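You operate a simulated robot arm through the tools that you are given. There is no shell and no other tool. Be economical: measure what you need, move in short steps, check, and stop when the job is done.

You run a simulated two-armed robot. Do the job below in one go: nothing can be reset, and whatever is moved stays where it is left.

Task
Pick up the grey cone with one hand, pass it to the other hand and put it on the white table.

Only the result counts: the job must be done as asked and must still hold three seconds after the hand-in. Knocking over, shifting, dropping, spilling or breaking anything else fails it.

Robot
Two 7-joint arms with two-finger parallel grippers on one trunk, on a base that drives. Base frame: it is fixed to the floor where the robot stands at the start and does not move with it; the origin is under the middle of the robot, x ahead of it, y to its left, z up. Units: m, degrees, N and s.
The left shoulder is at the start at [0.08, 0.131, 0.947], the right one opposite. With the tool pointing down near the work surface each hand reaches from about 0.1 to 0.8 m from the robot's upright axis, wherever it stands, measured 20 degrees to its own side. Places, roughly: grey cone (10x10x24 cm) [0.7, -0.1, 1.2]; white table [0.4, 1.1, 0.8]. Payload 1.57 kg a hand.
The TCP of each hand is the grasp point between the finger pads, 0.03 m short of the fingertips. In the tool frame z runs along the fingers and y along their closing line. The gripper opens to 0.11 m. The fingers are 0.024 m wide and 0.012 m thick; the gripper's body (0.048 by 0.112 m) begins 0.078 m behind the TCP.
Orientation is told as [roll, pitch, yaw] about the base's x, y, z axes, in that order, counted from this pose: with the fingers straight down and closing along the base's y, the tool's x points along the base's -x, its y along +y and its z along -z.

Tools
- The arms move only by the tool move_arm. It takes "left_commands", "right_commands" or both (then of equal length, played together; a hand with none holds still); each is a list of rows, each a list of 3 entries, a list of its own where there are three numbers: the shift along the tool's x, y, z in m, then the turn, a rotation vector about the tool's x, y, z in degrees, then the opening, from 0 (shut) to 1 (fully open). In form: [[[x, y, z], [rx, ry, rz], hand], ...]. A call has 1 to 12 rows; each row shifts and turns the commanded pose from where the row before left it, along the tool's axes as they then stand. A row lasts 0.2 s, in which the tool goes at most 0.05 m and 8.6 degrees; a call with a longer step from one row to the next is refused whole, and so is a gripper value outside its range. Where a pose cannot be reached the arm comes as near as it can. A force on the tool above 40 N (or 10 N above the force at the start of the call, whichever is more), or a blocked arm, ends the call early, and 0.2 s more pass. Each finger travels about 0.108 m/s and halts on what it meets, pressing with about 34 N; the grip force reading is that of the motor and also rises with nothing between the fingers. The clock runs only during rows and for 0.2 s after the last one: add rows that do not move to give the fingers time. It gives the time, the measured TCP pose, the force on the tool (base axes), the opening and the grip force at its end, in the units of the frame above (readings bear some noise), with the torque about the TCP (base axes, N m) and any sound that the robot's microphone picked up, and new pictures: "views" is both (left out), scene, wrist or none (wrist: the cameras of the hands that moved).
- Cameras (640 x 400 px; columns grow to the right, rows downward): "scene" is now at [-0.051, 0.0274, 1.4344]; the picture's right is [0.29, -0.96, 0.00], its down [-0.42, -0.13, -0.90] and it looks along [0.86, 0.26, -0.44] (base axes); focal length 214 px, centre (320, 200). "left" rides on the left gripper at [0.07, -0.016, -0.141] in its tool frame; the picture's right is [0.23, 0.97, 0.00], its down [-0.86, 0.20, -0.48] and it looks along [-0.47, 0.11, 0.88] (tool axes); focal length 222 px, centre (320, 200). "right" rides on the right gripper at [0.07, 0.016, -0.141] in its tool frame; the picture's right is [-0.23, 0.97, 0.00], its down [-0.86, -0.20, -0.48] and it looks along [-0.47, -0.11, 0.88] (tool axes); focal length 222 px, centre (320, 200).
- roll_base(legs): drives the robot by 1 to 6 legs, each [ahead, left, turn to the left] in m, m and degrees, along the robot's own axes; the way and the turn of a leg run together, so that a leg with both is an arc; at most 1.5 m and 180 degrees a leg. The arms and the cameras ride along, it lands a little off, and it stops where it bumps. It gives what a move gives, and a new picture of the scene camera.
- pan_tilt(pan, tilt): turns the head with the scene camera to pan (to the left, within 109 degrees either way) and tilt (down, from -29 to 69), counted from straight ahead of the robot. It gives what a move gives, and a new picture of the scene camera.
- measure_at(camera, pixels): for up to 12 pixels [column, row] of the newest picture of that camera ("zoom" is the newest enlarged one), the place [x, y, z] in the base frame of the surface seen there, good to about 0.002 m. No time passes.
- enlarge(camera, box): a new picture of the part [left, top, right, bottom] of that camera's present view, enlarged. No time passes.
- finish_job(): hands the job in; it is judged then, once.

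Work in short steps. Measure before you move; look again where a grasp or a placing could have gone wrong, and mend it. You have 80 turns and 260 pictures in all, those below and enlarged ones among them. Open the grippers and draw the arms clear of the work before you hand the job in, unless the task says otherwise; then end with one line.

The tools are called after "Request:" as name(argument=value, ...) on one line, values as JSON. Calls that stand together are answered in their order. move_arm: Moves the arms, as the interface text tells. Its arguments: {"type":"object","properties":{"left_commands":{"type":"array"},"right_commands":{"type":"array"},"views":{"type":"string","enum":["both","scene","wrist","none"]}},"required":[]} The other tools are called the same way: roll_base (legs) drives the base; pan_tilt (pan, tilt) turns the head that bears the scene camera; measure_at (camera, pixels) gives the place of the surface under pixels of a picture; enlarge (camera, box) takes an enlarged picture of a part of a camera's view; finish_job () hands the job in.

At the start:

```text
t: 0.0
left_tool_pos: [0.3357, 0.1111, 1.287]
left_tool_rot: [-0.1, 0.1, 0.0]
left_ft_force: [0.3, 0.2, 0.1]
left_torque: [-0.01, 0.01, -0.04]
left_finger_gap: 0.1099
left_finger_force: 0.0
right_tool_pos: [0.3204, -0.1541, 1.379]
right_tool_rot: [0.0, 0.1, 0.0]
right_ft_force: [0.6, 1.1, -1.3]
right_torque: [0.0, 0.01, 0.04]
right_finger_gap: 0.11
right_finger_force: 0.1
robot x, y, heading: [-0.0005, -0.0025, -0.0]
head pan, tilt: [16.7, 26.2]
```

scene: 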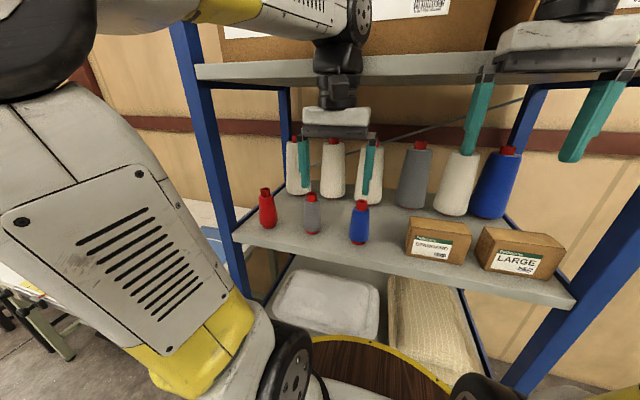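
right: 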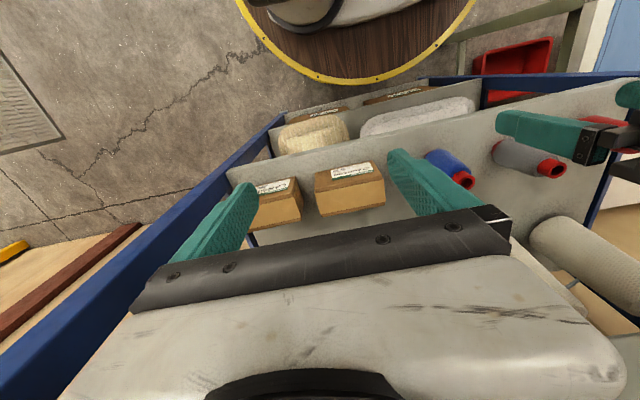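
left: 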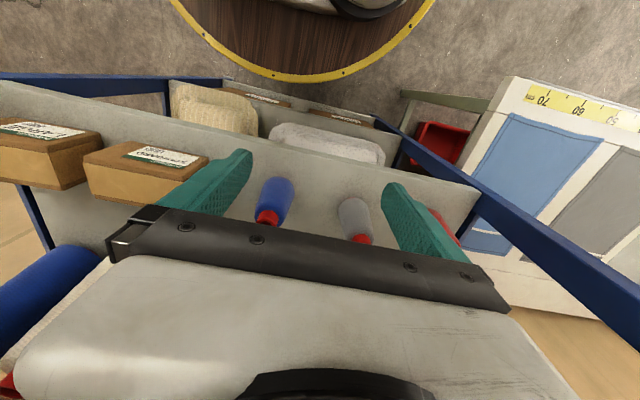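

The large grey cone stands at about (415,175) in the back row, with small cones and boxes in front. I measure it, its neighbours and the shelf first.

Request:
measure_at(camera="scene", pixels=[[419, 146], [414, 175], [412, 204], [399, 175], [428, 178], [460, 165], [448, 190], [371, 160], [360, 220], [440, 225], [420, 72], [312, 200]])

Request:
enlarge(camera="scene", box=[240, 60, 560, 260])

Request:
measure_at(camera="scene", pixels=[[266, 190], [515, 235], [425, 262], [280, 236], [500, 295], [300, 70], [450, 75], [390, 200]])

```text
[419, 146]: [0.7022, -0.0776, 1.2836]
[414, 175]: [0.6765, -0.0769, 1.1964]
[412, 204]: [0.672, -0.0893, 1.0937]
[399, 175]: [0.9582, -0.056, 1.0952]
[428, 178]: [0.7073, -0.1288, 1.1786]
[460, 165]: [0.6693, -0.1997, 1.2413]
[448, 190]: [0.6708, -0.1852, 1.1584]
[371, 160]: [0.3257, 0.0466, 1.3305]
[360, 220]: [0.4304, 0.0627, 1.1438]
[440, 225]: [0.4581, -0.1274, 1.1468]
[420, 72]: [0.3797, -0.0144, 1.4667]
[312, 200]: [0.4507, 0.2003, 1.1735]
```

```text
2.00 times, centred on (400, 160) of scene
```

zoom: 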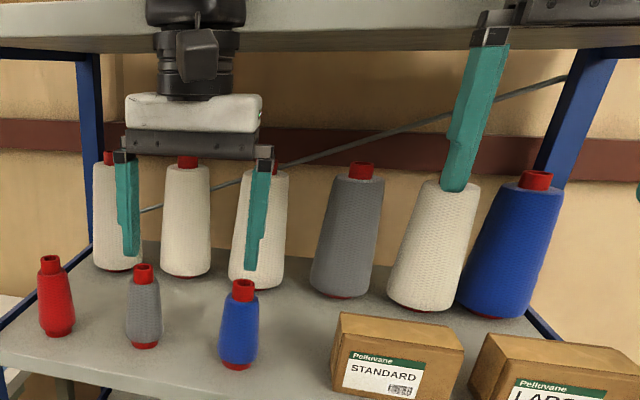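

```text
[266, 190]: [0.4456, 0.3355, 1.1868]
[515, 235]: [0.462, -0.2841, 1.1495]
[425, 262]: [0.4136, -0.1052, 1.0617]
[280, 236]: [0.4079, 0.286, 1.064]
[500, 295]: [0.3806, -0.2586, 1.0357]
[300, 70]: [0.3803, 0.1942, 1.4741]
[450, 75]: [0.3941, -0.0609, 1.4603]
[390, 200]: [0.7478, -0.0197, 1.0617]
```

The shelf surface is at z≈1.062, the shelf above at ≈1.46, and the cone's axis is near (0.72,-0.09). I look to the left for the table and the free floor, then to the right.

Request:
pan_tilt(pan=75, tilt=35)

Request:
pan_tilt(pan=109, tilt=40)

Request:
pan_tilt(pan=-105, tilt=40)

```text
t: 1.3
left_tool_pos: [0.336, 0.1121, 1.2865]
left_tool_rot: [0.0, 0.1, 0.0]
left_ft_force: [-0.1, 1.1, -0.3]
left_torque: [0.01, -0.02, 0.0]
left_finger_gap: 0.1102
left_finger_force: 0.1
right_tool_pos: [0.3196, -0.1535, 1.3786]
right_tool_rot: [0.0, 0.1, -0.1]
right_ft_force: [1.1, -0.2, 0.2]
right_torque: [-0.03, -0.03, 0.01]
right_finger_gap: 0.1099
right_finger_force: 0.1
robot x, y, heading: [0.0015, -0.0015, -0.1]
head pan, tilt: [75.0, 35.0]
```

scene: 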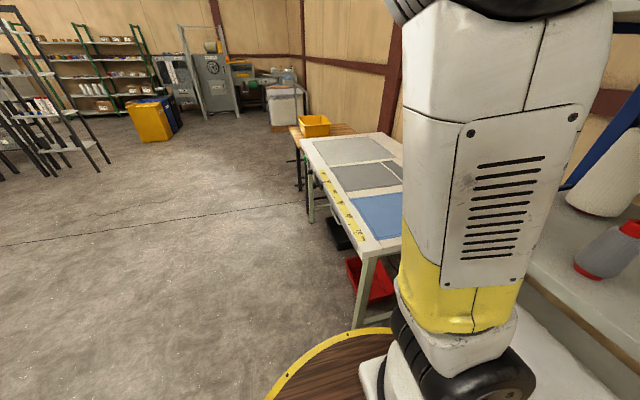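

```text
t: 2.3
left_tool_pos: [0.3361, 0.1124, 1.2879]
left_tool_rot: [0.0, -0.1, -0.1]
left_ft_force: [-0.1, 0.4, -1.0]
left_torque: [0.0, 0.0, 0.02]
left_finger_gap: 0.11
left_finger_force: 0.0
right_tool_pos: [0.3186, -0.1527, 1.3794]
right_tool_rot: [0.0, 0.0, -0.1]
right_ft_force: [0.0, 0.0, 0.9]
right_torque: [0.0, -0.03, 0.03]
right_finger_gap: 0.11
right_finger_force: 0.1
robot x, y, heading: [-0.0004, 0.0003, 0.0]
head pan, tilt: [108.9, 40.0]
```

scene: 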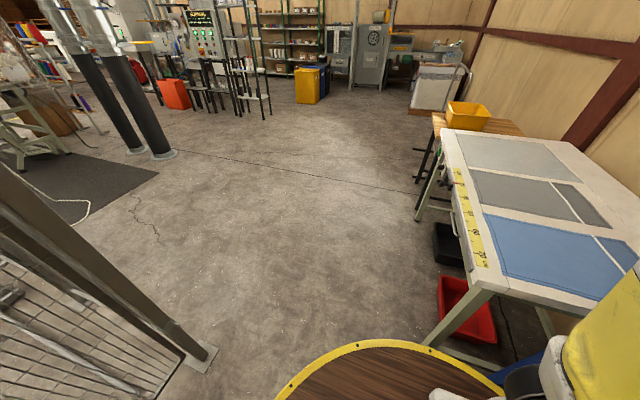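

```text
t: 5.4
left_tool_pos: [0.3367, 0.112, 1.2862]
left_tool_rot: [0.0, 0.0, -0.1]
left_ft_force: [-0.3, -0.2, 0.3]
left_torque: [0.0, 0.02, 0.01]
left_finger_gap: 0.11
left_finger_force: 0.1
right_tool_pos: [0.3196, -0.1529, 1.3777]
right_tool_rot: [0.0, 0.0, 0.0]
right_ft_force: [-1.5, 0.8, 0.2]
right_torque: [0.04, -0.02, -0.01]
right_finger_gap: 0.1102
right_finger_force: 0.0
robot x, y, heading: [-0.0005, 0.0041, 0.2]
head pan, tilt: [-105.0, 40.0]
```

scene: 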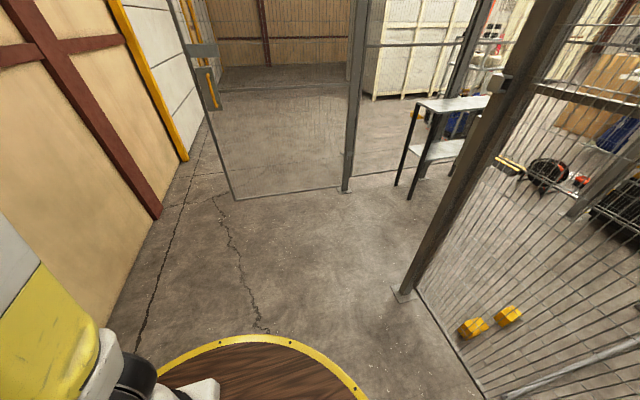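

The fence is behind the robot, so I measure its distance at its post base and the rim of my base. Then I turn the head back toward the table to measure that.

Request:
measure_at(camera="scene", pixels=[[405, 293], [440, 330], [480, 383], [260, 340], [360, 390], [320, 358]])

Request:
pan_tilt(pan=95, tilt=40)

Request:
measure_at(camera="scene", pixels=[[320, 200], [40, 390], [400, 300], [450, 250], [400, 150], [450, 200], [350, 350], [400, 230]])

```text
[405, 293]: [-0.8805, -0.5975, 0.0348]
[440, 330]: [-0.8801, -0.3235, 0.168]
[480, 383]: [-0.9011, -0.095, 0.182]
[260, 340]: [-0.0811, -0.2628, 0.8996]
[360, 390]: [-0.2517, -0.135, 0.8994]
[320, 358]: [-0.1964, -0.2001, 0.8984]
```

```text
t: 8.3
left_tool_pos: [0.3366, 0.1134, 1.2864]
left_tool_rot: [0.0, 0.0, 0.0]
left_ft_force: [0.0, 0.2, 0.4]
left_torque: [0.0, 0.01, 0.02]
left_finger_gap: 0.11
left_finger_force: 0.0
right_tool_pos: [0.3186, -0.1543, 1.3784]
right_tool_rot: [0.0, 0.0, 0.0]
right_ft_force: [-0.7, 0.5, 0.3]
right_torque: [-0.01, 0.01, 0.01]
right_finger_gap: 0.1099
right_finger_force: 0.1
robot x, y, heading: [0.0015, 0.0001, -0.1]
head pan, tilt: [95.0, 40.0]
```

scene: 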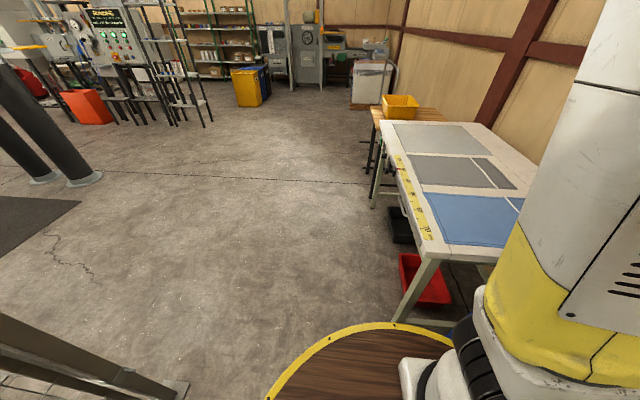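

```text
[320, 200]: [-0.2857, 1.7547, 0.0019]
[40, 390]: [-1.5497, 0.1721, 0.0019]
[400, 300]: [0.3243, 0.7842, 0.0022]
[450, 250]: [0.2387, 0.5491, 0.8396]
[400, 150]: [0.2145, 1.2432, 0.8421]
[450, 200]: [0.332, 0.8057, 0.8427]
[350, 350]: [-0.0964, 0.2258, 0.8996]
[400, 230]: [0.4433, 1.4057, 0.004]
```

The table top is at z≈0.842 (x≥0.2, y 0.55–1.6) and the fence is about 0.9 m behind, so there is room. I back off 0.35 m to re-aim the right hand clear of the shelf.

Request:
roll_base(legs=[[-0.35, 0, 0]])

Request:
pan_tilt(pan=-8, tilt=25)

Request:
move_arm(right_commands=[[[-0.036, 0, 0.026], [0, 0, 0], 1], [[-0.036, 0, 0.026], [0, 0, 0], 1], [[-0.036, 0, 0.026], [0, 0, 0], 1], [[-0.036, 0, 0.026], [0, 0, 0], 1], [[-0.036, 0, 0.026], [0, 0, 0], 1]], views="none")

Request:
move_arm(right_commands=[[[0, 0, 0], [0, -8.5, 0], 1], [[0, 0, 0], [0, -8.5, 0], 1], [[0, 0, 0], [0, -8.5, 0], 1], [[0, 0, 0], [0, -8.5, 0], 1], [[0, 0, 0], [0, -8.5, 0], 1], [[0, 0, 0], [0, -8.5, 0], 1], [[0, 0, 0], [0, -8.5, 0], 1], [[0, 0, 0], [0, -8.5, 0], 1], [[0, 0, 0], [0, -8.5, 0], 1], [[0, 0, 0], [0, 0, 0], 1]])

```text
t: 10.6
left_tool_pos: [-0.0164, 0.1119, 1.2875]
left_tool_rot: [-0.1, 0.0, 0.0]
left_ft_force: [-0.3, 0.6, -0.2]
left_torque: [-0.01, 0.01, -0.02]
left_finger_gap: 0.1101
left_finger_force: 0.1
right_tool_pos: [-0.0328, -0.1542, 1.3783]
right_tool_rot: [0.1, 0.0, 0.0]
right_ft_force: [-0.1, -0.1, -0.1]
right_torque: [0.0, -0.02, -0.01]
right_finger_gap: 0.1101
right_finger_force: 0.2
robot x, y, heading: [-0.3497, 0.0024, 0.1]
head pan, tilt: [95.0, 40.0]
```

scene: 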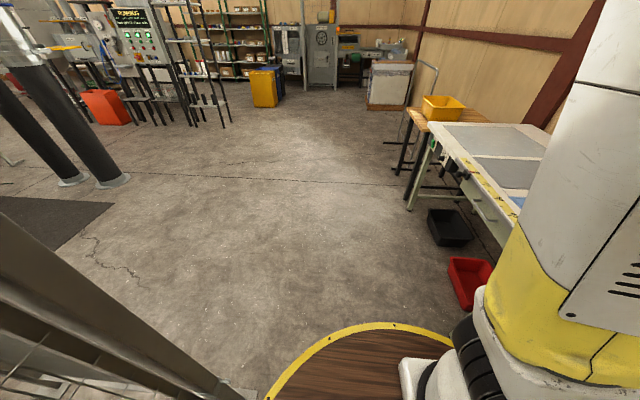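

```text
t: 12.4
left_tool_pos: [-0.0151, 0.1116, 1.2887]
left_tool_rot: [0.1, 0.0, -0.2]
left_ft_force: [0.7, -0.4, -0.6]
left_torque: [-0.04, 0.02, 0.0]
left_finger_gap: 0.11
left_finger_force: 0.0
right_tool_pos: [-0.0327, -0.1537, 1.3797]
right_tool_rot: [0.0, 0.0, 0.0]
right_ft_force: [-0.1, 0.9, -0.4]
right_torque: [-0.02, 0.0, -0.01]
right_finger_gap: 0.1102
right_finger_force: 0.0
robot x, y, heading: [-0.3556, 0.0015, -0.0]
head pan, tilt: [-8.0, 25.0]
```

scene: 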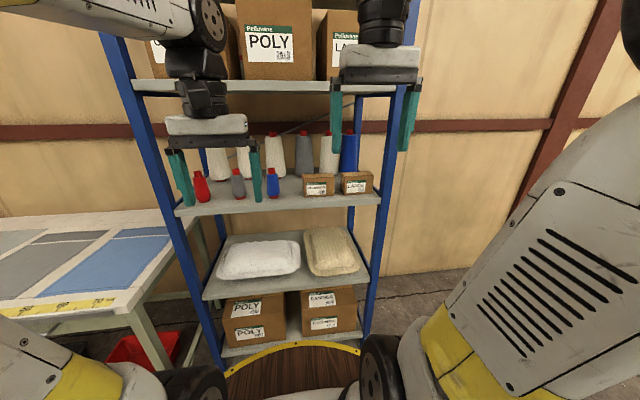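

```text
t: 13.6
left_tool_pos: [-0.0168, 0.1123, 1.2885]
left_tool_rot: [0.0, 0.0, 0.1]
left_ft_force: [-0.6, -0.1, 0.4]
left_torque: [0.03, -0.04, 0.0]
left_finger_gap: 0.1101
left_finger_force: 0.1
right_tool_pos: [0.1454, -0.1538, 1.2492]
right_tool_rot: [0.0, 0.0, -0.1]
right_ft_force: [-0.6, -0.4, -0.5]
right_torque: [0.02, -0.08, 0.05]
right_finger_gap: 0.1098
right_finger_force: 0.1
robot x, y, heading: [-0.3485, 0.0011, 0.0]
head pan, tilt: [-8.0, 25.0]
```

```text
t: 15.8
left_tool_pos: [-0.0161, 0.1122, 1.2871]
left_tool_rot: [0.1, 0.0, 0.0]
left_ft_force: [0.4, -0.8, -0.7]
left_torque: [0.01, -0.04, 0.02]
left_finger_gap: 0.1098
left_finger_force: 0.1
right_tool_pos: [0.158, -0.1533, 1.2417]
right_tool_rot: [4.4, -74.5, -3.9]
right_ft_force: [0.2, -1.3, 0.4]
right_torque: [0.01, -0.04, 0.17]
right_finger_gap: 0.11
right_finger_force: 0.0
right hand out of reach, approached as far as the arm can: row 9
robot x, y, heading: [-0.3527, -0.0018, -0.0]
head pan, tilt: [-8.0, 25.0]
```

scene: 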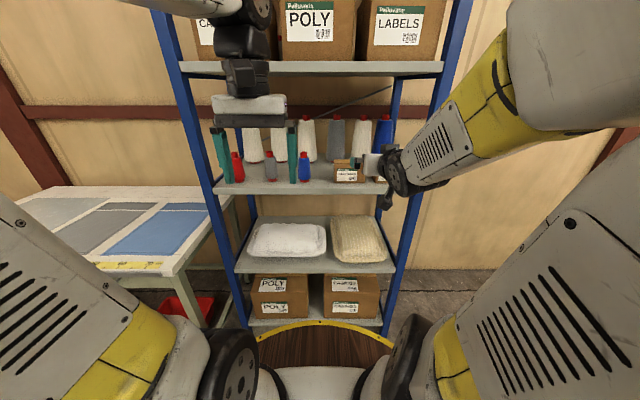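
right: 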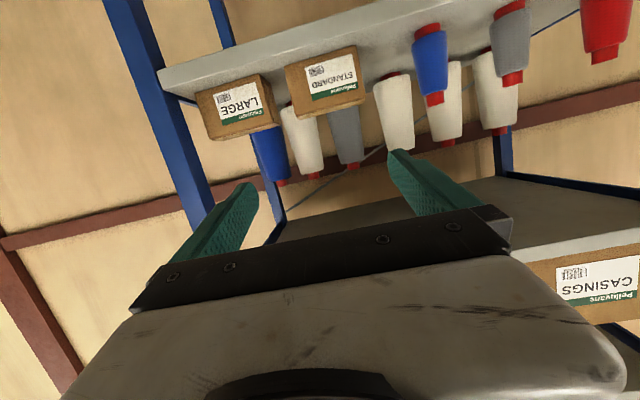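

The hand is near a wrist limit at this retracted pose (pitch −74.5). I measure the forearm, posts and boxes to check that the entry has clearance.

Request:
measure_at(camera="scene", pixels=[[530, 50], [500, 90], [440, 150], [400, 165], [370, 165], [398, 150], [390, 100], [440, 70], [388, 200], [346, 165], [347, 175], [430, 120]])

Request:
enlarge(camera="scene", box=[200, 60, 480, 235])

```text
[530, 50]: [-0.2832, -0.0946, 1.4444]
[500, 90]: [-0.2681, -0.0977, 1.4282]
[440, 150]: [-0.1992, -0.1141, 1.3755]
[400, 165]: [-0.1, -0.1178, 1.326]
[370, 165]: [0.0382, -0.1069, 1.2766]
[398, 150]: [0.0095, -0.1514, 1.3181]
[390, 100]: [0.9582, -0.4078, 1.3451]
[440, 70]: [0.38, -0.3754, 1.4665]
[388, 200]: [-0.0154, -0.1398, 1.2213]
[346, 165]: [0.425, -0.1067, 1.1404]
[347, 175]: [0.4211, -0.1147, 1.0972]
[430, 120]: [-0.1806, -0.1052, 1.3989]
```

```text
2.29 times, centred on (340, 148) of scene
```

zoom: 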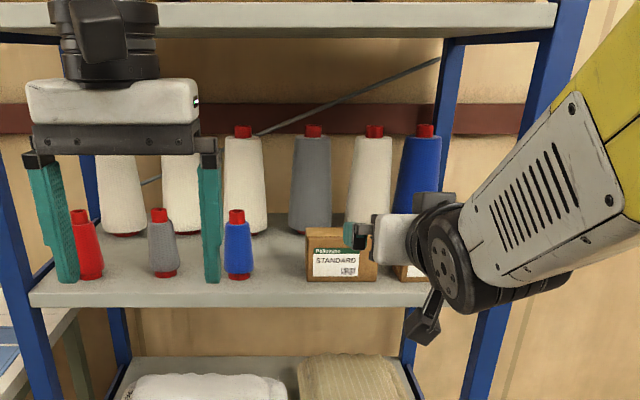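

The forearm rises toward the elbow, so a more outstretched arm will lie flatter beneath the upper shelf. I extend the hand 0.15 m forward (tips still short of x=0.38) and look.

Request:
move_arm(right_commands=[[[-0.01, 0, 0.036], [0, 0, 0], 1], [[-0.01, 0, 0.036], [0, 0, 0], 1], [[-0.01, 0, 0.036], [0, 0, 0], 1], [[-0.01, 0, 0.036], [0, 0, 0], 1], [[0, 0, 0], [0, 0, 0], 1]])

```text
t: 17.0
left_tool_pos: [-0.0163, 0.1115, 1.2881]
left_tool_rot: [0.0, -0.1, 0.1]
left_ft_force: [0.5, -0.5, 0.0]
left_torque: [0.02, 0.02, 0.0]
left_finger_gap: 0.1102
left_finger_force: 0.0
right_tool_pos: [0.3027, -0.1524, 1.2622]
right_tool_rot: [0.0, -76.5, -0.1]
right_ft_force: [0.5, -0.5, -0.7]
right_torque: [0.01, -0.01, 0.0]
right_finger_gap: 0.11
right_finger_force: 0.1
robot x, y, heading: [-0.35, 0.0025, -0.2]
head pan, tilt: [-8.0, 25.0]
```

scene: 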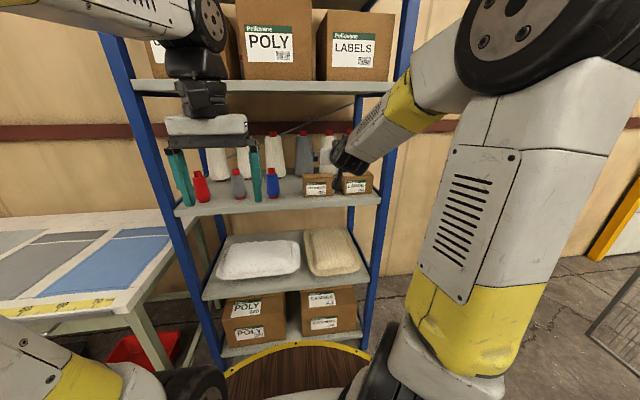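
right: 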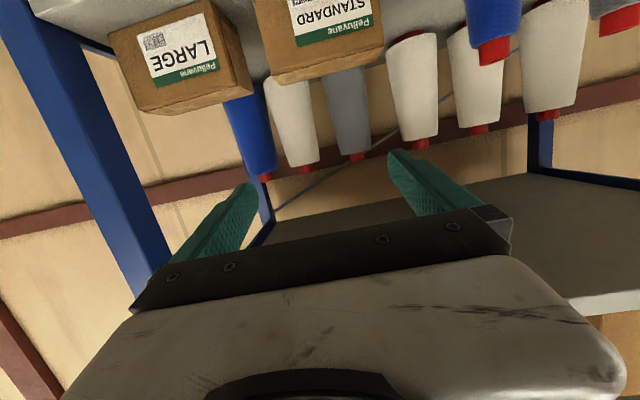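

The orientation is now exact and the arm is flatter. The grey cone is visible in the wrist view at (350,120), so I measure it, its neighbours, the box tops and the forearm.

Request:
measure_at(camera="right", pixels=[[350, 100], [356, 140], [357, 156], [333, 110], [368, 110], [296, 110], [304, 130], [312, 110], [400, 90], [350, 68], [330, 75], [290, 75]])

Request:
measure_at(camera="scene", pixels=[[420, 85], [395, 100], [370, 125], [350, 150], [340, 155], [316, 178], [322, 172], [357, 178], [465, 30], [333, 182], [372, 172]])

Request:
enlarge(camera="scene", box=[240, 70, 480, 220])

```text
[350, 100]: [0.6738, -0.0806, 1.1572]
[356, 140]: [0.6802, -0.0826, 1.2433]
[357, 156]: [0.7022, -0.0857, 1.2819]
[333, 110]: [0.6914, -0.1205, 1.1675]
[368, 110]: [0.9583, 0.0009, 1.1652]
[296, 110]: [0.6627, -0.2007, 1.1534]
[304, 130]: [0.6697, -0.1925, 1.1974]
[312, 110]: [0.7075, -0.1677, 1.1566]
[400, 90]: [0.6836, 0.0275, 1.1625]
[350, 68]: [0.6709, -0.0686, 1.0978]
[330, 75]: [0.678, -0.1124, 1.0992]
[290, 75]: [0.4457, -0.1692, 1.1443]
```

```text
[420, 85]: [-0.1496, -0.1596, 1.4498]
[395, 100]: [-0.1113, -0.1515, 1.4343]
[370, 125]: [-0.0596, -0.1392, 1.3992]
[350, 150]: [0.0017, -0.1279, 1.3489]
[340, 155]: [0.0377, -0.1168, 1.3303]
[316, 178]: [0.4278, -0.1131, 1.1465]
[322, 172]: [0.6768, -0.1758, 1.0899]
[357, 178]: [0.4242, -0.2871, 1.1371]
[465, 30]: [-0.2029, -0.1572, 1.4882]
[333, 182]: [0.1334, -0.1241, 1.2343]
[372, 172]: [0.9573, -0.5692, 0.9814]
```

```text
2.67 times, centred on (360, 145) of scene
```

zoom: 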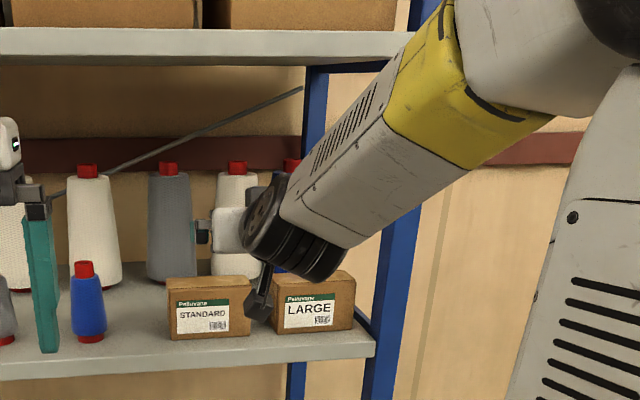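

Fitting the cone's surface gives its axis at (0.718, −0.085). The camera under the hand hangs to z≈1.22, clear of the 1.147 box tops. I shift the hand to y=−0.085, extend it 0.06 m, then drive in so the tips stop short of the cone.

Request:
move_arm(right_commands=[[[-0.007, 0.033, 0.029], [0, 0, 0], 1], [[-0.007, 0.034, 0.029], [0, 0, 0], 1], [[0, 0, 0], [0, 0, 0], 1]], views="scene")

Request:
roll_base(legs=[[0.22, 0, 0]])

Request:
move_arm(right_commands=[[[0, 0, 0], [0, 0, 0], 1]], views="wrist")

```text
t: 17.8
left_tool_pos: [-0.0167, 0.1119, 1.2872]
left_tool_rot: [0.1, 0.0, 0.0]
left_ft_force: [0.6, -0.3, 0.1]
left_torque: [-0.02, 0.02, 0.03]
left_finger_gap: 0.1099
left_finger_force: 0.0
right_tool_pos: [0.3619, -0.0861, 1.2639]
right_tool_rot: [-0.1, -76.5, 0.1]
right_ft_force: [-1.0, 0.4, 0.5]
right_torque: [0.01, 0.0, -0.01]
right_finger_gap: 0.1102
right_finger_force: 0.1
robot x, y, heading: [-0.3525, 0.0025, 0.1]
head pan, tilt: [-8.0, 25.0]
```

scene: 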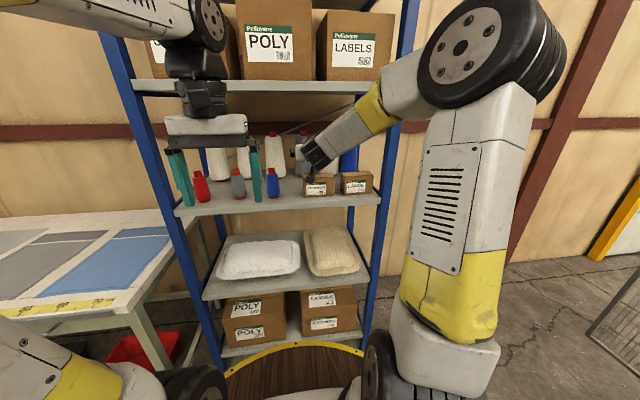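

```text
t: 19.5
left_tool_pos: [0.2073, 0.1128, 1.2879]
left_tool_rot: [0.0, -0.1, 0.1]
left_ft_force: [0.2, -1.1, -0.4]
left_torque: [0.03, 0.01, -0.01]
left_finger_gap: 0.1101
left_finger_force: 0.1
right_tool_pos: [0.5843, -0.0867, 1.2631]
right_tool_rot: [0.0, -76.5, 0.0]
right_ft_force: [-0.5, 0.1, -0.7]
right_torque: [-0.02, -0.01, 0.01]
right_finger_gap: 0.1101
right_finger_force: 0.0
robot x, y, heading: [-0.131, 0.0042, 0.0]
head pan, tilt: [-8.0, 25.0]
```

scene: 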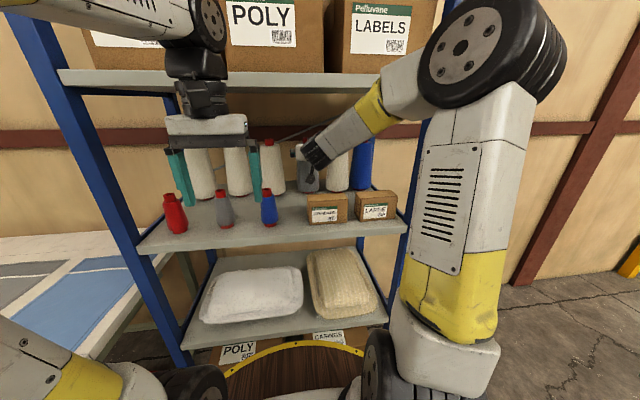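

```text
t: 19.9
left_tool_pos: [0.2066, 0.1117, 1.287]
left_tool_rot: [0.0, 0.0, 0.1]
left_ft_force: [0.3, 0.7, -1.1]
left_torque: [0.02, -0.03, 0.01]
left_finger_gap: 0.1102
left_finger_force: 0.0
right_tool_pos: [0.5855, -0.0865, 1.2646]
right_tool_rot: [0.0, -76.5, -0.2]
right_ft_force: [0.4, 0.5, 0.1]
right_torque: [-0.02, -0.06, 0.02]
right_finger_gap: 0.1099
right_finger_force: 0.0
robot x, y, heading: [-0.1312, 0.0014, -0.1]
head pan, tilt: [-8.0, 25.0]
```

right: 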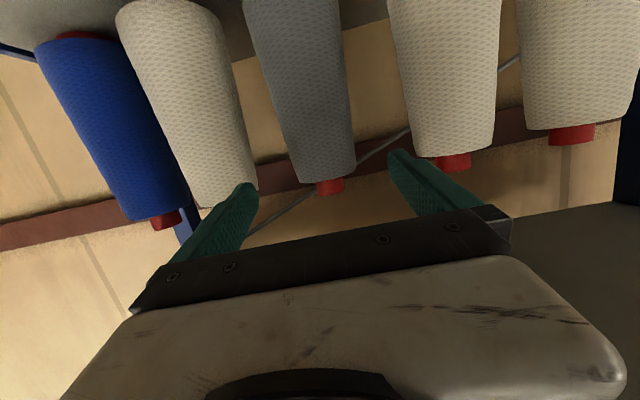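

The fingers straddle the grey cone at (310,100), with white neighbours on both sides. I measure the cone flanks at grip height, the neighbours' inner flanks and the forearm/elbow against the upper shelf.

Request:
measure_at(camera="right", pixels=[[308, 100], [275, 110], [345, 90], [315, 150], [293, 150], [345, 140], [235, 110], [245, 160], [410, 90], [420, 140], [330, 187], [225, 80]])

Request:
measure_at(camera="scene", pixels=[[460, 45], [420, 80], [390, 70], [370, 100], [345, 125], [320, 150], [430, 30], [312, 172], [360, 95], [380, 85]])

```text
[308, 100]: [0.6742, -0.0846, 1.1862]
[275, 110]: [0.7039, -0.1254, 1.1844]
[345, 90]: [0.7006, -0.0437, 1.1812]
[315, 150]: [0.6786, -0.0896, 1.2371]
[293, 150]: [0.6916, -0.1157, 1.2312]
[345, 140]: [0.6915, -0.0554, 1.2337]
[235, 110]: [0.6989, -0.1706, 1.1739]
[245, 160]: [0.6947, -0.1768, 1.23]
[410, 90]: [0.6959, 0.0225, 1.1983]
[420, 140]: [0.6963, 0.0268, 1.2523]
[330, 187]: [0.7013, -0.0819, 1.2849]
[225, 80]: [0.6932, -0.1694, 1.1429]
```

```text
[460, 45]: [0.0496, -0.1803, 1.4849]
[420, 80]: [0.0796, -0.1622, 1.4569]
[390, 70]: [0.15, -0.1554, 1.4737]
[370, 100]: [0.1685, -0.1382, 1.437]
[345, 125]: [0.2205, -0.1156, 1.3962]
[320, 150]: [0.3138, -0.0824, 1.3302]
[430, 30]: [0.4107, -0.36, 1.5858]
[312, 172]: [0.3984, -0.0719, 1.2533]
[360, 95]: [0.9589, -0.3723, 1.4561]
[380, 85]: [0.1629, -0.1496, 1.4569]
```

Centring is right: flanks at y −0.125/−0.044, and the fingers' outer faces clear the white neighbour by about 2 cm. I drive the last 0.132 m at this height, then look.

Request:
roll_base(legs=[[0.132, 0, 0]])

Request:
move_arm(right_commands=[[[0, 0, 0], [0, 0, 0], 1]], views="wrist")

```text
t: 21.1
left_tool_pos: [0.3369, 0.1145, 1.2859]
left_tool_rot: [0.0, 0.0, 0.1]
left_ft_force: [0.0, -0.6, -0.4]
left_torque: [0.01, -0.01, 0.0]
left_finger_gap: 0.1099
left_finger_force: 0.0
right_tool_pos: [0.7154, -0.0842, 1.2624]
right_tool_rot: [0.1, -76.5, 0.1]
right_ft_force: [-0.1, -0.2, 0.8]
right_torque: [0.02, -0.01, 0.04]
right_finger_gap: 0.1099
right_finger_force: 0.1
robot x, y, heading: [0.0022, -0.0005, 0.2]
head pan, tilt: [-8.0, 25.0]
```

scene: 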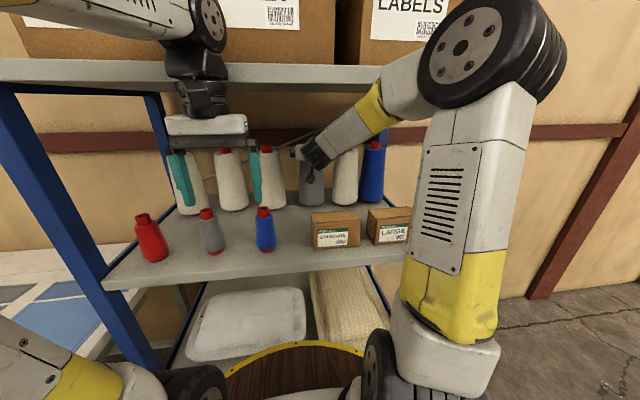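

```text
t: 21.6
left_tool_pos: [0.3372, 0.1133, 1.2863]
left_tool_rot: [-0.1, 0.0, 0.1]
left_ft_force: [1.0, -0.3, -0.5]
left_torque: [0.02, 0.01, 0.0]
left_finger_gap: 0.1102
left_finger_force: 0.1
right_tool_pos: [0.7159, -0.0837, 1.2628]
right_tool_rot: [0.1, -76.5, 0.1]
right_ft_force: [-0.1, 0.5, 0.3]
right_torque: [0.0, 0.01, 0.0]
right_finger_gap: 0.11
right_finger_force: 0.1
robot x, y, heading: [0.0022, -0.0005, 0.2]
head pan, tilt: [-8.0, 25.0]
```

right: 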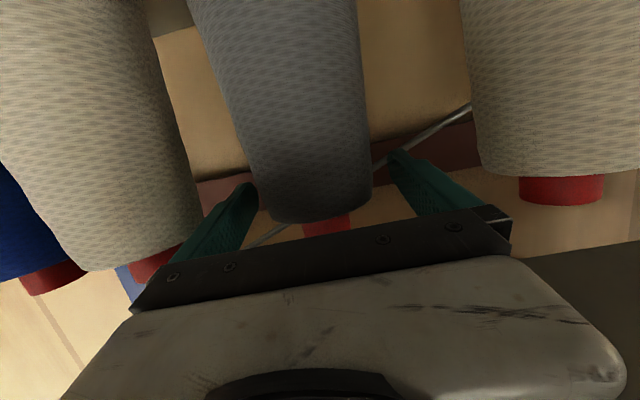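

The fingers stand on both sides of the cone, so I lower 0.055 m to about half-height plus, then close.

Request:
move_arm(right_commands=[[[0.0134, 0, 0.0032], [0, 0, 0], 1], [[0.0134, 0, 0.0032], [0, 0, 0], 1], [[0.0134, 0, 0.0032], [0, 0, 0], 1], [[0.0134, 0, 0.0032], [0, 0, 0], 1], [[0, 0, 0], [0, 0, 0], 1]], views="wrist")

Request:
move_arm(right_commands=[[[0, 0, 0], [0, 0, 0], 0.6], [[0, 0, 0], [0, 0, 0], 0.3], [[0, 0, 0], [0, 0, 0], 0], [[0, 0, 0], [0, 0, 0], 0], [[0, 0, 0], [0, 0, 0], 0]], views="both")

```text
t: 22.8
left_tool_pos: [0.3376, 0.1122, 1.2876]
left_tool_rot: [0.0, 0.0, 0.1]
left_ft_force: [-0.4, -0.1, -0.5]
left_torque: [0.03, 0.01, 0.01]
left_finger_gap: 0.11
left_finger_force: 0.0
right_tool_pos: [0.7159, -0.0845, 1.2092]
right_tool_rot: [0.0, -76.5, 0.2]
right_ft_force: [0.4, -0.4, -0.5]
right_torque: [-0.01, -0.01, 0.01]
right_finger_gap: 0.11
right_finger_force: 0.0
robot x, y, heading: [0.0018, 0.0016, 0.2]
head pan, tilt: [-8.0, 25.0]
```

right: 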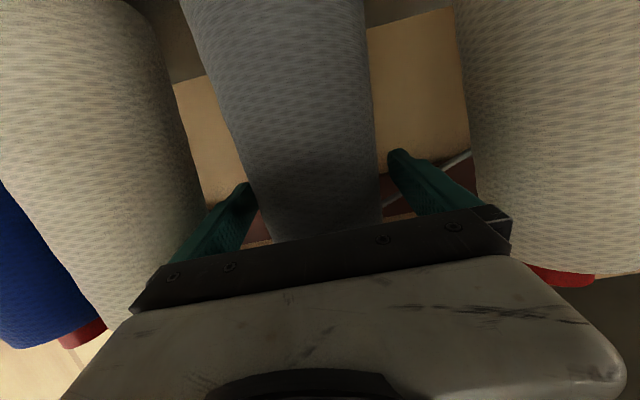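

```text
t: 23.9
left_tool_pos: [0.338, 0.1131, 1.2878]
left_tool_rot: [0.1, 0.0, 0.2]
left_ft_force: [-0.2, 0.2, -0.6]
left_torque: [0.0, -0.01, -0.01]
left_finger_gap: 0.1099
left_finger_force: 0.1
right_tool_pos: [0.7167, -0.0845, 1.2086]
right_tool_rot: [0.0, -76.5, 0.1]
right_ft_force: [0.5, -3.3, 1.5]
right_torque: [-0.3, -0.19, -0.05]
right_finger_gap: 0.0829
right_finger_force: 34.3
robot x, y, heading: [0.004, -0.0013, -0.2]
head pan, tilt: [-8.0, 25.0]
```

scene: 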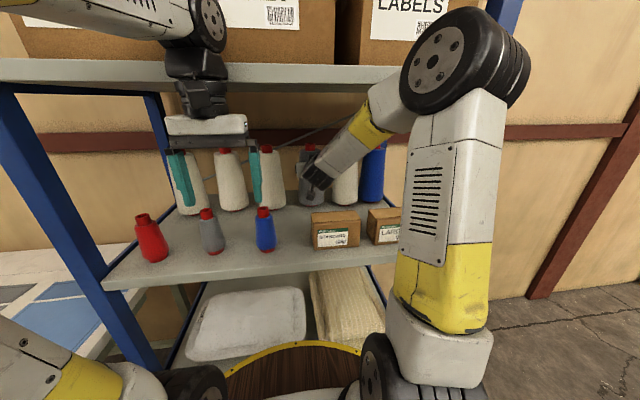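
right: 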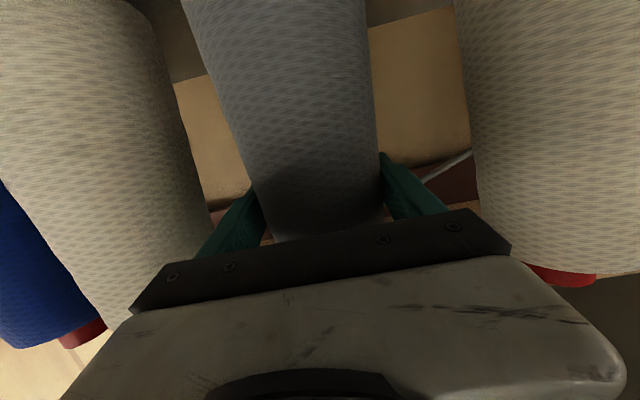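

The grip is firm (gap 0.083, 34 N). I lift 3 cm, watching the force for the cone's weight.

Request:
move_arm(right_commands=[[[-0.0097, 0, -0.0023], [0, 0, 0], 0], [[-0.0097, 0, -0.0023], [0, 0, 0], 0], [[-0.0097, 0, -0.0023], [0, 0, 0], 0], [[0, 0, 0], [0, 0, 0], 0]], views="both")

Request:
enlarge(camera="scene", box=[240, 100, 440, 260])

```text
t: 24.9
left_tool_pos: [0.3385, 0.1137, 1.2879]
left_tool_rot: [0.0, 0.0, 0.1]
left_ft_force: [0.2, -0.1, -0.2]
left_torque: [0.02, 0.02, -0.03]
left_finger_gap: 0.1102
left_finger_force: 0.1
right_tool_pos: [0.7167, -0.0828, 1.2391]
right_tool_rot: [0.0, -76.4, -0.1]
right_ft_force: [-0.1, -0.3, -6.8]
right_torque: [0.01, 0.05, 0.03]
right_finger_gap: 0.0828
right_finger_force: 33.8
robot x, y, heading: [0.0016, 0.0014, 0.1]
head pan, tilt: [-8.0, 25.0]
```

scene: 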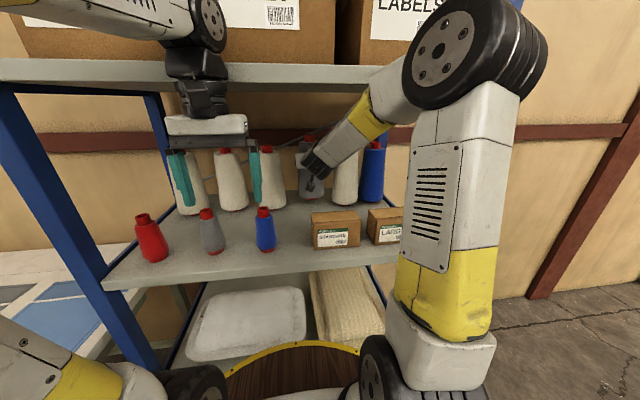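
right: 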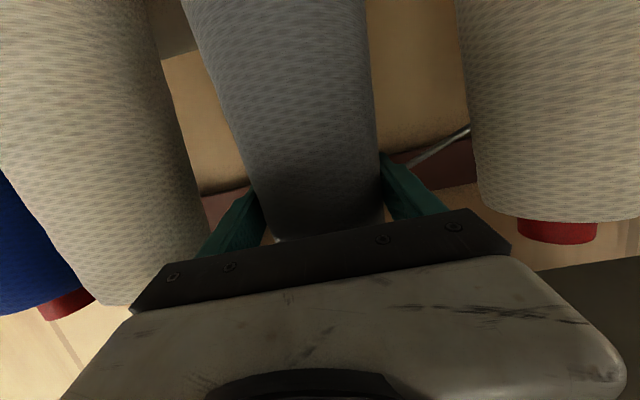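

```text
2.50 times, centred on (340, 180) of scene
```

zoom: 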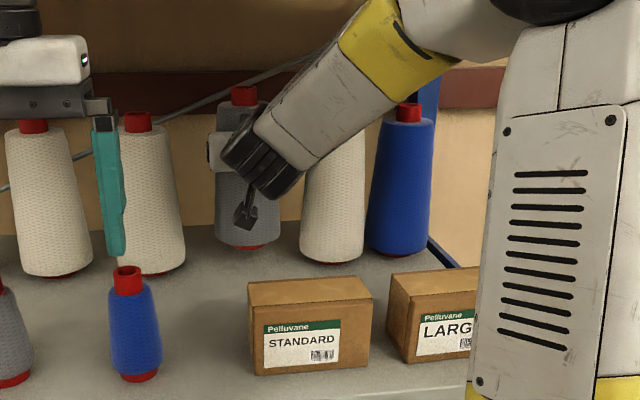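

The cone is off the shelf (6.8 N). I measure the box's back edge to know how far to pull back before the main lift, and I also check the forearm.

Request:
measure_at(camera="zoom", pixels=[[258, 288], [260, 282], [350, 280], [330, 75], [395, 30], [250, 245], [128, 270]])

Request:
roll_base(legs=[[-0.09, 0, 0]])

```text
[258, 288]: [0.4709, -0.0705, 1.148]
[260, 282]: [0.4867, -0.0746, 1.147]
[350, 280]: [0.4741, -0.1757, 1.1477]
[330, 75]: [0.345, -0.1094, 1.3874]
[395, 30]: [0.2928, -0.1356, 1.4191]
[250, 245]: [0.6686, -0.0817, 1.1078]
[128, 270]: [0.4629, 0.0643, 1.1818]
```

```text
t: 26.1
left_tool_pos: [0.2481, 0.1133, 1.2879]
left_tool_rot: [0.0, 0.0, 0.2]
left_ft_force: [0.1, -0.3, 0.2]
left_torque: [0.03, 0.06, -0.03]
left_finger_gap: 0.1099
left_finger_force: 0.0
right_tool_pos: [0.6254, -0.0832, 1.2383]
right_tool_rot: [0.0, -76.5, 0.2]
right_ft_force: [0.6, 0.0, -6.0]
right_torque: [0.0, 0.0, -0.03]
right_finger_gap: 0.0828
right_finger_force: 34.1
robot x, y, heading: [-0.0887, -0.0005, 0.1]
head pan, tilt: [-8.0, 25.0]
```

scene: 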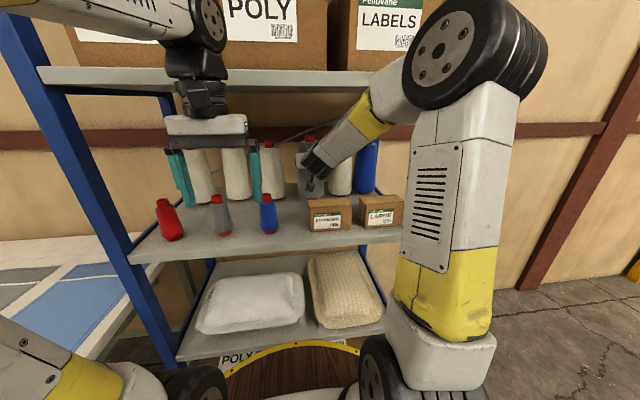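

The box's rear edge is at x≈0.49 and the cone's front at ≈0.575. I lift 8.5 cm here, so the bottom is at ≈1.177 over the 1.147 box and the cone top at ≈1.415 under 1.46.

Request:
move_arm(right_commands=[[[-0.0165, 0, -0.004], [0, 0, 0], 0], [[-0.0165, 0, -0.004], [0, 0, 0], 0], [[-0.0165, 0, -0.004], [0, 0, 0], 0], [[-0.0165, 0, -0.004], [0, 0, 0], 0], [[-0.0165, 0, -0.004], [0, 0, 0], 0], [[0, 0, 0], [0, 0, 0], 0]], views="scene")

Request:
enlarge(camera="scene", box=[220, 60, 460, 240])

```text
t: 27.4
left_tool_pos: [0.2481, 0.1135, 1.2881]
left_tool_rot: [0.0, 0.0, 0.2]
left_ft_force: [-1.0, 0.2, 0.2]
left_torque: [-0.02, -0.01, 0.0]
left_finger_gap: 0.1098
left_finger_force: 0.0
right_tool_pos: [0.6257, -0.0839, 1.3215]
right_tool_rot: [0.1, -76.4, 0.2]
right_ft_force: [-0.1, 0.4, -5.7]
right_torque: [-0.01, 0.05, -0.02]
right_finger_gap: 0.0828
right_finger_force: 34.3
robot x, y, heading: [-0.0858, -0.001, 0.3]
head pan, tilt: [-8.0, 25.0]
```

scene: 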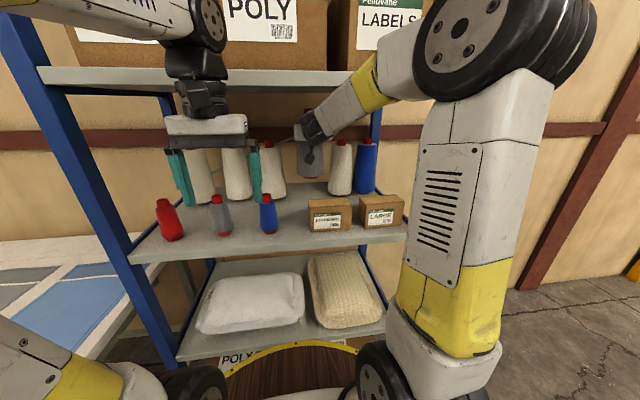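

```text
2.22 times, centred on (340, 150) of scene
```

zoom: 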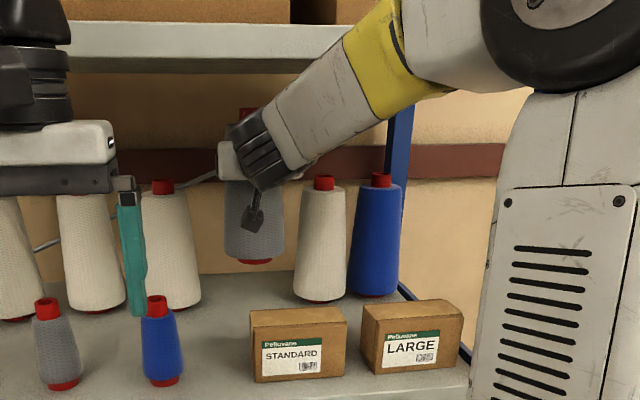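

The cone hangs free above the box. I back out 0.36 m, then slide left 1.0 m so the robot faces the white table over open floor.

Request:
roll_base(legs=[[-0.36, 0, 0]])

Request:
roll_base(legs=[[0, 1.0, 0]])

```text
t: 29.8
left_tool_pos: [-0.1129, 0.1115, 1.2867]
left_tool_rot: [0.0, 0.0, 0.2]
left_ft_force: [0.7, -0.9, -0.8]
left_torque: [-0.02, 0.01, -0.02]
left_finger_gap: 0.1101
left_finger_force: 0.3
right_tool_pos: [0.2652, -0.084, 1.3213]
right_tool_rot: [0.1, -76.5, 0.2]
right_ft_force: [-0.2, 0.8, -5.9]
right_torque: [0.01, 0.03, -0.03]
right_finger_gap: 0.0827
right_finger_force: 34.4
robot x, y, heading: [-0.4434, -0.0014, -0.0]
head pan, tilt: [-8.0, 25.0]
```

scene: 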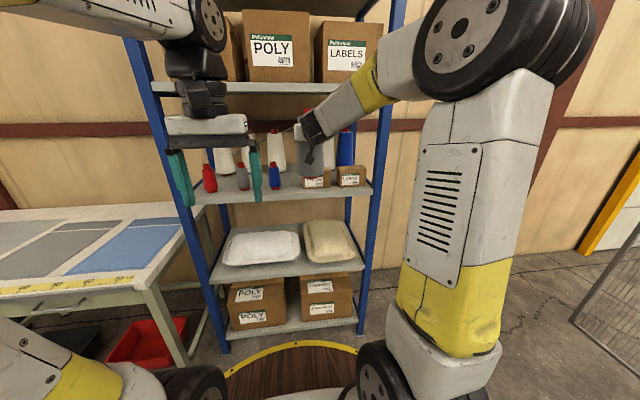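

```text
t: 35.0
left_tool_pos: [-0.1134, 1.1188, 1.2868]
left_tool_rot: [0.0, 0.0, -0.1]
left_ft_force: [0.3, 0.8, 0.1]
left_torque: [-0.03, 0.01, -0.01]
left_finger_gap: 0.1099
left_finger_force: 0.0
right_tool_pos: [0.2638, 0.9216, 1.3208]
right_tool_rot: [0.0, -76.3, -0.1]
right_ft_force: [-0.2, -0.2, -5.6]
right_torque: [-0.02, 0.04, 0.0]
right_finger_gap: 0.0824
right_finger_force: 33.9
robot x, y, heading: [-0.4489, 1.0057, 0.1]
head pan, tilt: [-8.0, 25.0]
```

scene: 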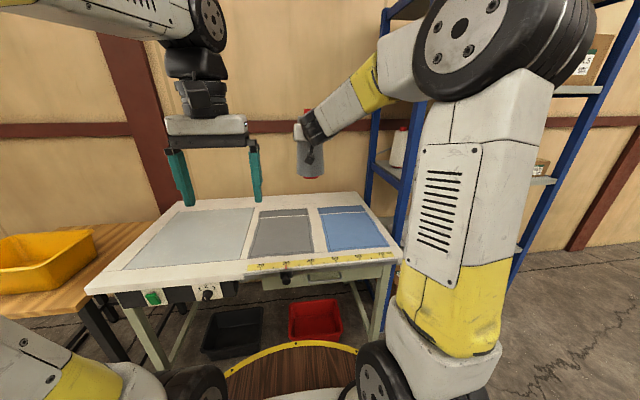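

The robot now faces the table with the cone held at (0.264, 0.922, 1.321). For the hand-over I draw the right hand in, down and to the middle, so the left hand can come down over the cone's top.

Request:
move_arm(right_commands=[[[0.0328, 0.011, -0.0148], [0, 0, 0], 0], [[0.0328, 0.011, -0.0148], [0, 0, 0], 0], [[0.0328, 0.011, -0.0148], [0, 0, 0], 0], [[0.0328, 0.011, -0.0148], [0, 0, 0], 0], [[0.0328, 0.011, -0.0148], [0, 0, 0], 0], [[0.0328, 0.011, -0.0148], [0, 0, 0], 0], [[0, 0, 0], [0, 0, 0], 0]], views="both")

```text
t: 36.6
left_tool_pos: [-0.1146, 1.1194, 1.2876]
left_tool_rot: [0.0, 0.0, -0.2]
left_ft_force: [0.3, -0.2, -0.5]
left_torque: [-0.01, 0.01, 0.01]
left_finger_gap: 0.1101
left_finger_force: 0.1
right_tool_pos: [0.1299, 0.9894, 1.1502]
right_tool_rot: [0.1, -76.4, -0.1]
right_ft_force: [-0.3, 0.4, -5.7]
right_torque: [0.0, 0.02, -0.01]
right_finger_gap: 0.0821
right_finger_force: 34.0
robot x, y, heading: [-0.4476, 1.0042, -0.2]
head pan, tilt: [-8.0, 25.0]
```

scene: 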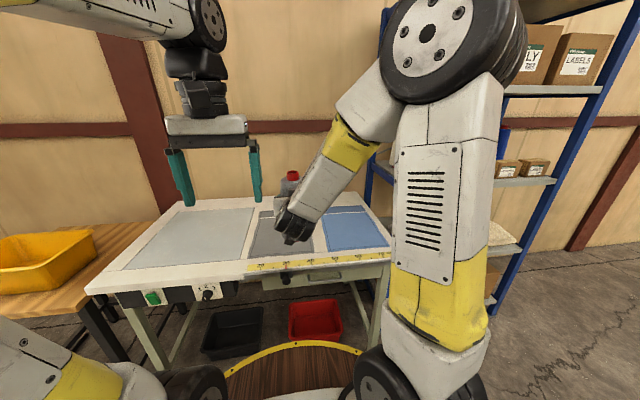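
right: 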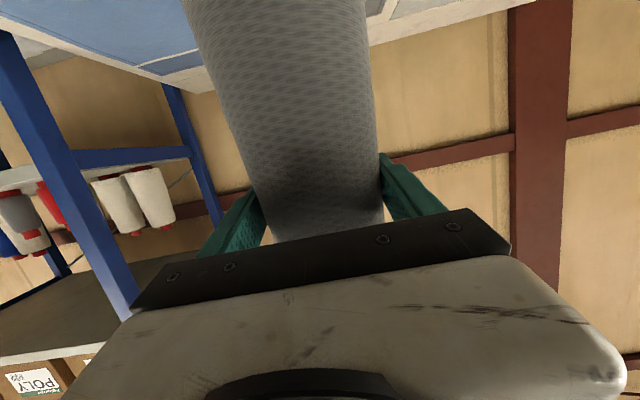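

The right hand holds the cone at (0.130, 0.989), with its top near z 1.243; the gap has shrunk only 0.7 mm. I raise the left hand 7 cm and carry it over the cone, well above everything, then look.

Request:
move_arm(left_commands=[[[0, 0, -0.035], [0, 0, 0], 1], [[0, 0, -0.035], [0, 0, 0], 1], [[-0.041, -0.0217, 0], [0, 0, 0], 1], [[-0.041, -0.0217, 0], [0, 0, 0], 1], [[-0.041, -0.0217, 0], [0, 0, 0], 1], [[-0.041, -0.0217, 0], [0, 0, 0], 1], [[-0.041, -0.0217, 0], [0, 0, 0], 1], [[-0.04, -0.0217, 0], [0, 0, 0], 1], [[0, 0, 0], [0, 0, 0], 1]], views="both")

```text
t: 38.6
left_tool_pos: [0.1218, 0.9944, 1.3571]
left_tool_rot: [0.0, 0.0, -0.1]
left_ft_force: [-1.2, 0.1, -0.6]
left_torque: [0.03, -0.02, -0.01]
left_finger_gap: 0.11
left_finger_force: 0.1
left hand out of reach, approached as far as the arm can: row 8
right_tool_pos: [0.1316, 0.9885, 1.1493]
right_tool_rot: [-0.1, -76.3, -0.2]
right_ft_force: [-0.9, 0.1, -5.5]
right_torque: [0.02, 0.03, -0.01]
right_finger_gap: 0.0821
right_finger_force: 33.6
robot x, y, heading: [-0.4523, 1.0108, -0.1]
head pan, tilt: [-8.0, 25.0]
```

scene: 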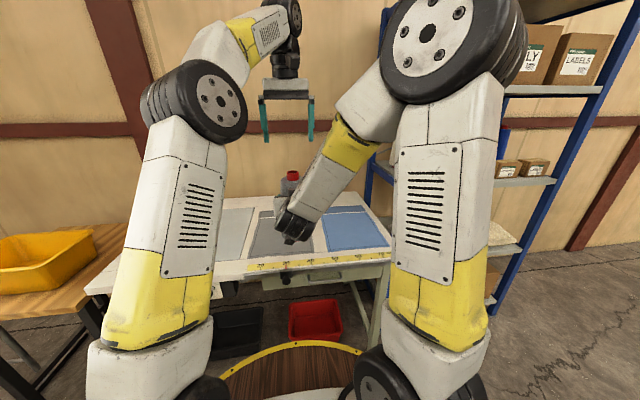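
left: 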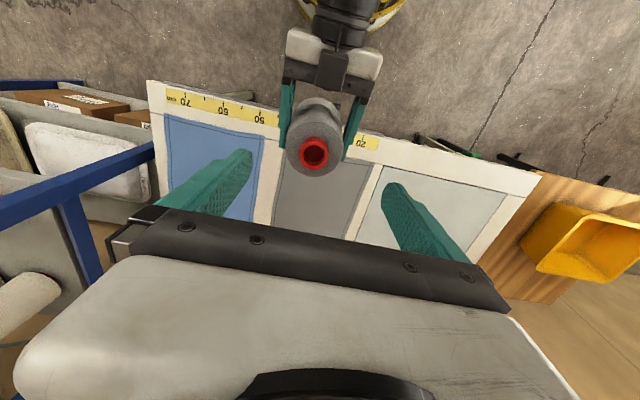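

At the height limit the left hand is a bit short of reach; lower down it will reach. In the left view the red cap is at (314,153), so I measure the cap rim and cone flanks.

Request:
measure_at(camera="left", pixels=[[303, 154], [326, 150], [314, 164], [313, 139], [315, 174], [295, 160], [335, 155], [318, 105]])

Request:
enlarge(camera="left", box=[240, 80, 400, 200])

```text
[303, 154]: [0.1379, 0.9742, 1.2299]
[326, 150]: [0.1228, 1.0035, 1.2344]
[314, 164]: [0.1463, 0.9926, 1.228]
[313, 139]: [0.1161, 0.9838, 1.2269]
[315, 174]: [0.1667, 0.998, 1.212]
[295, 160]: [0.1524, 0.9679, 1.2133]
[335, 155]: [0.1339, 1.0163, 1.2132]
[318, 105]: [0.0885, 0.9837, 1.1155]
```

```text
3.33 times, centred on (320, 140) of left
```

zoom: 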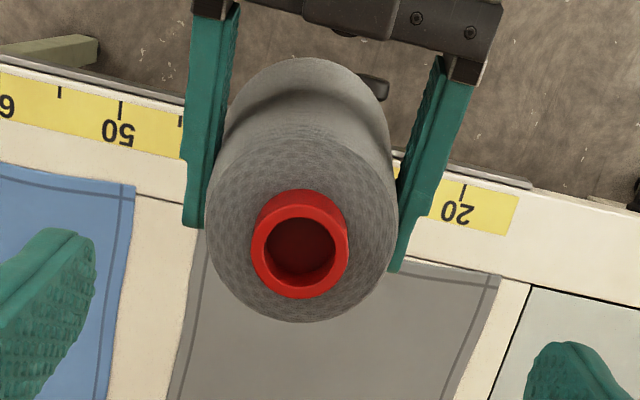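

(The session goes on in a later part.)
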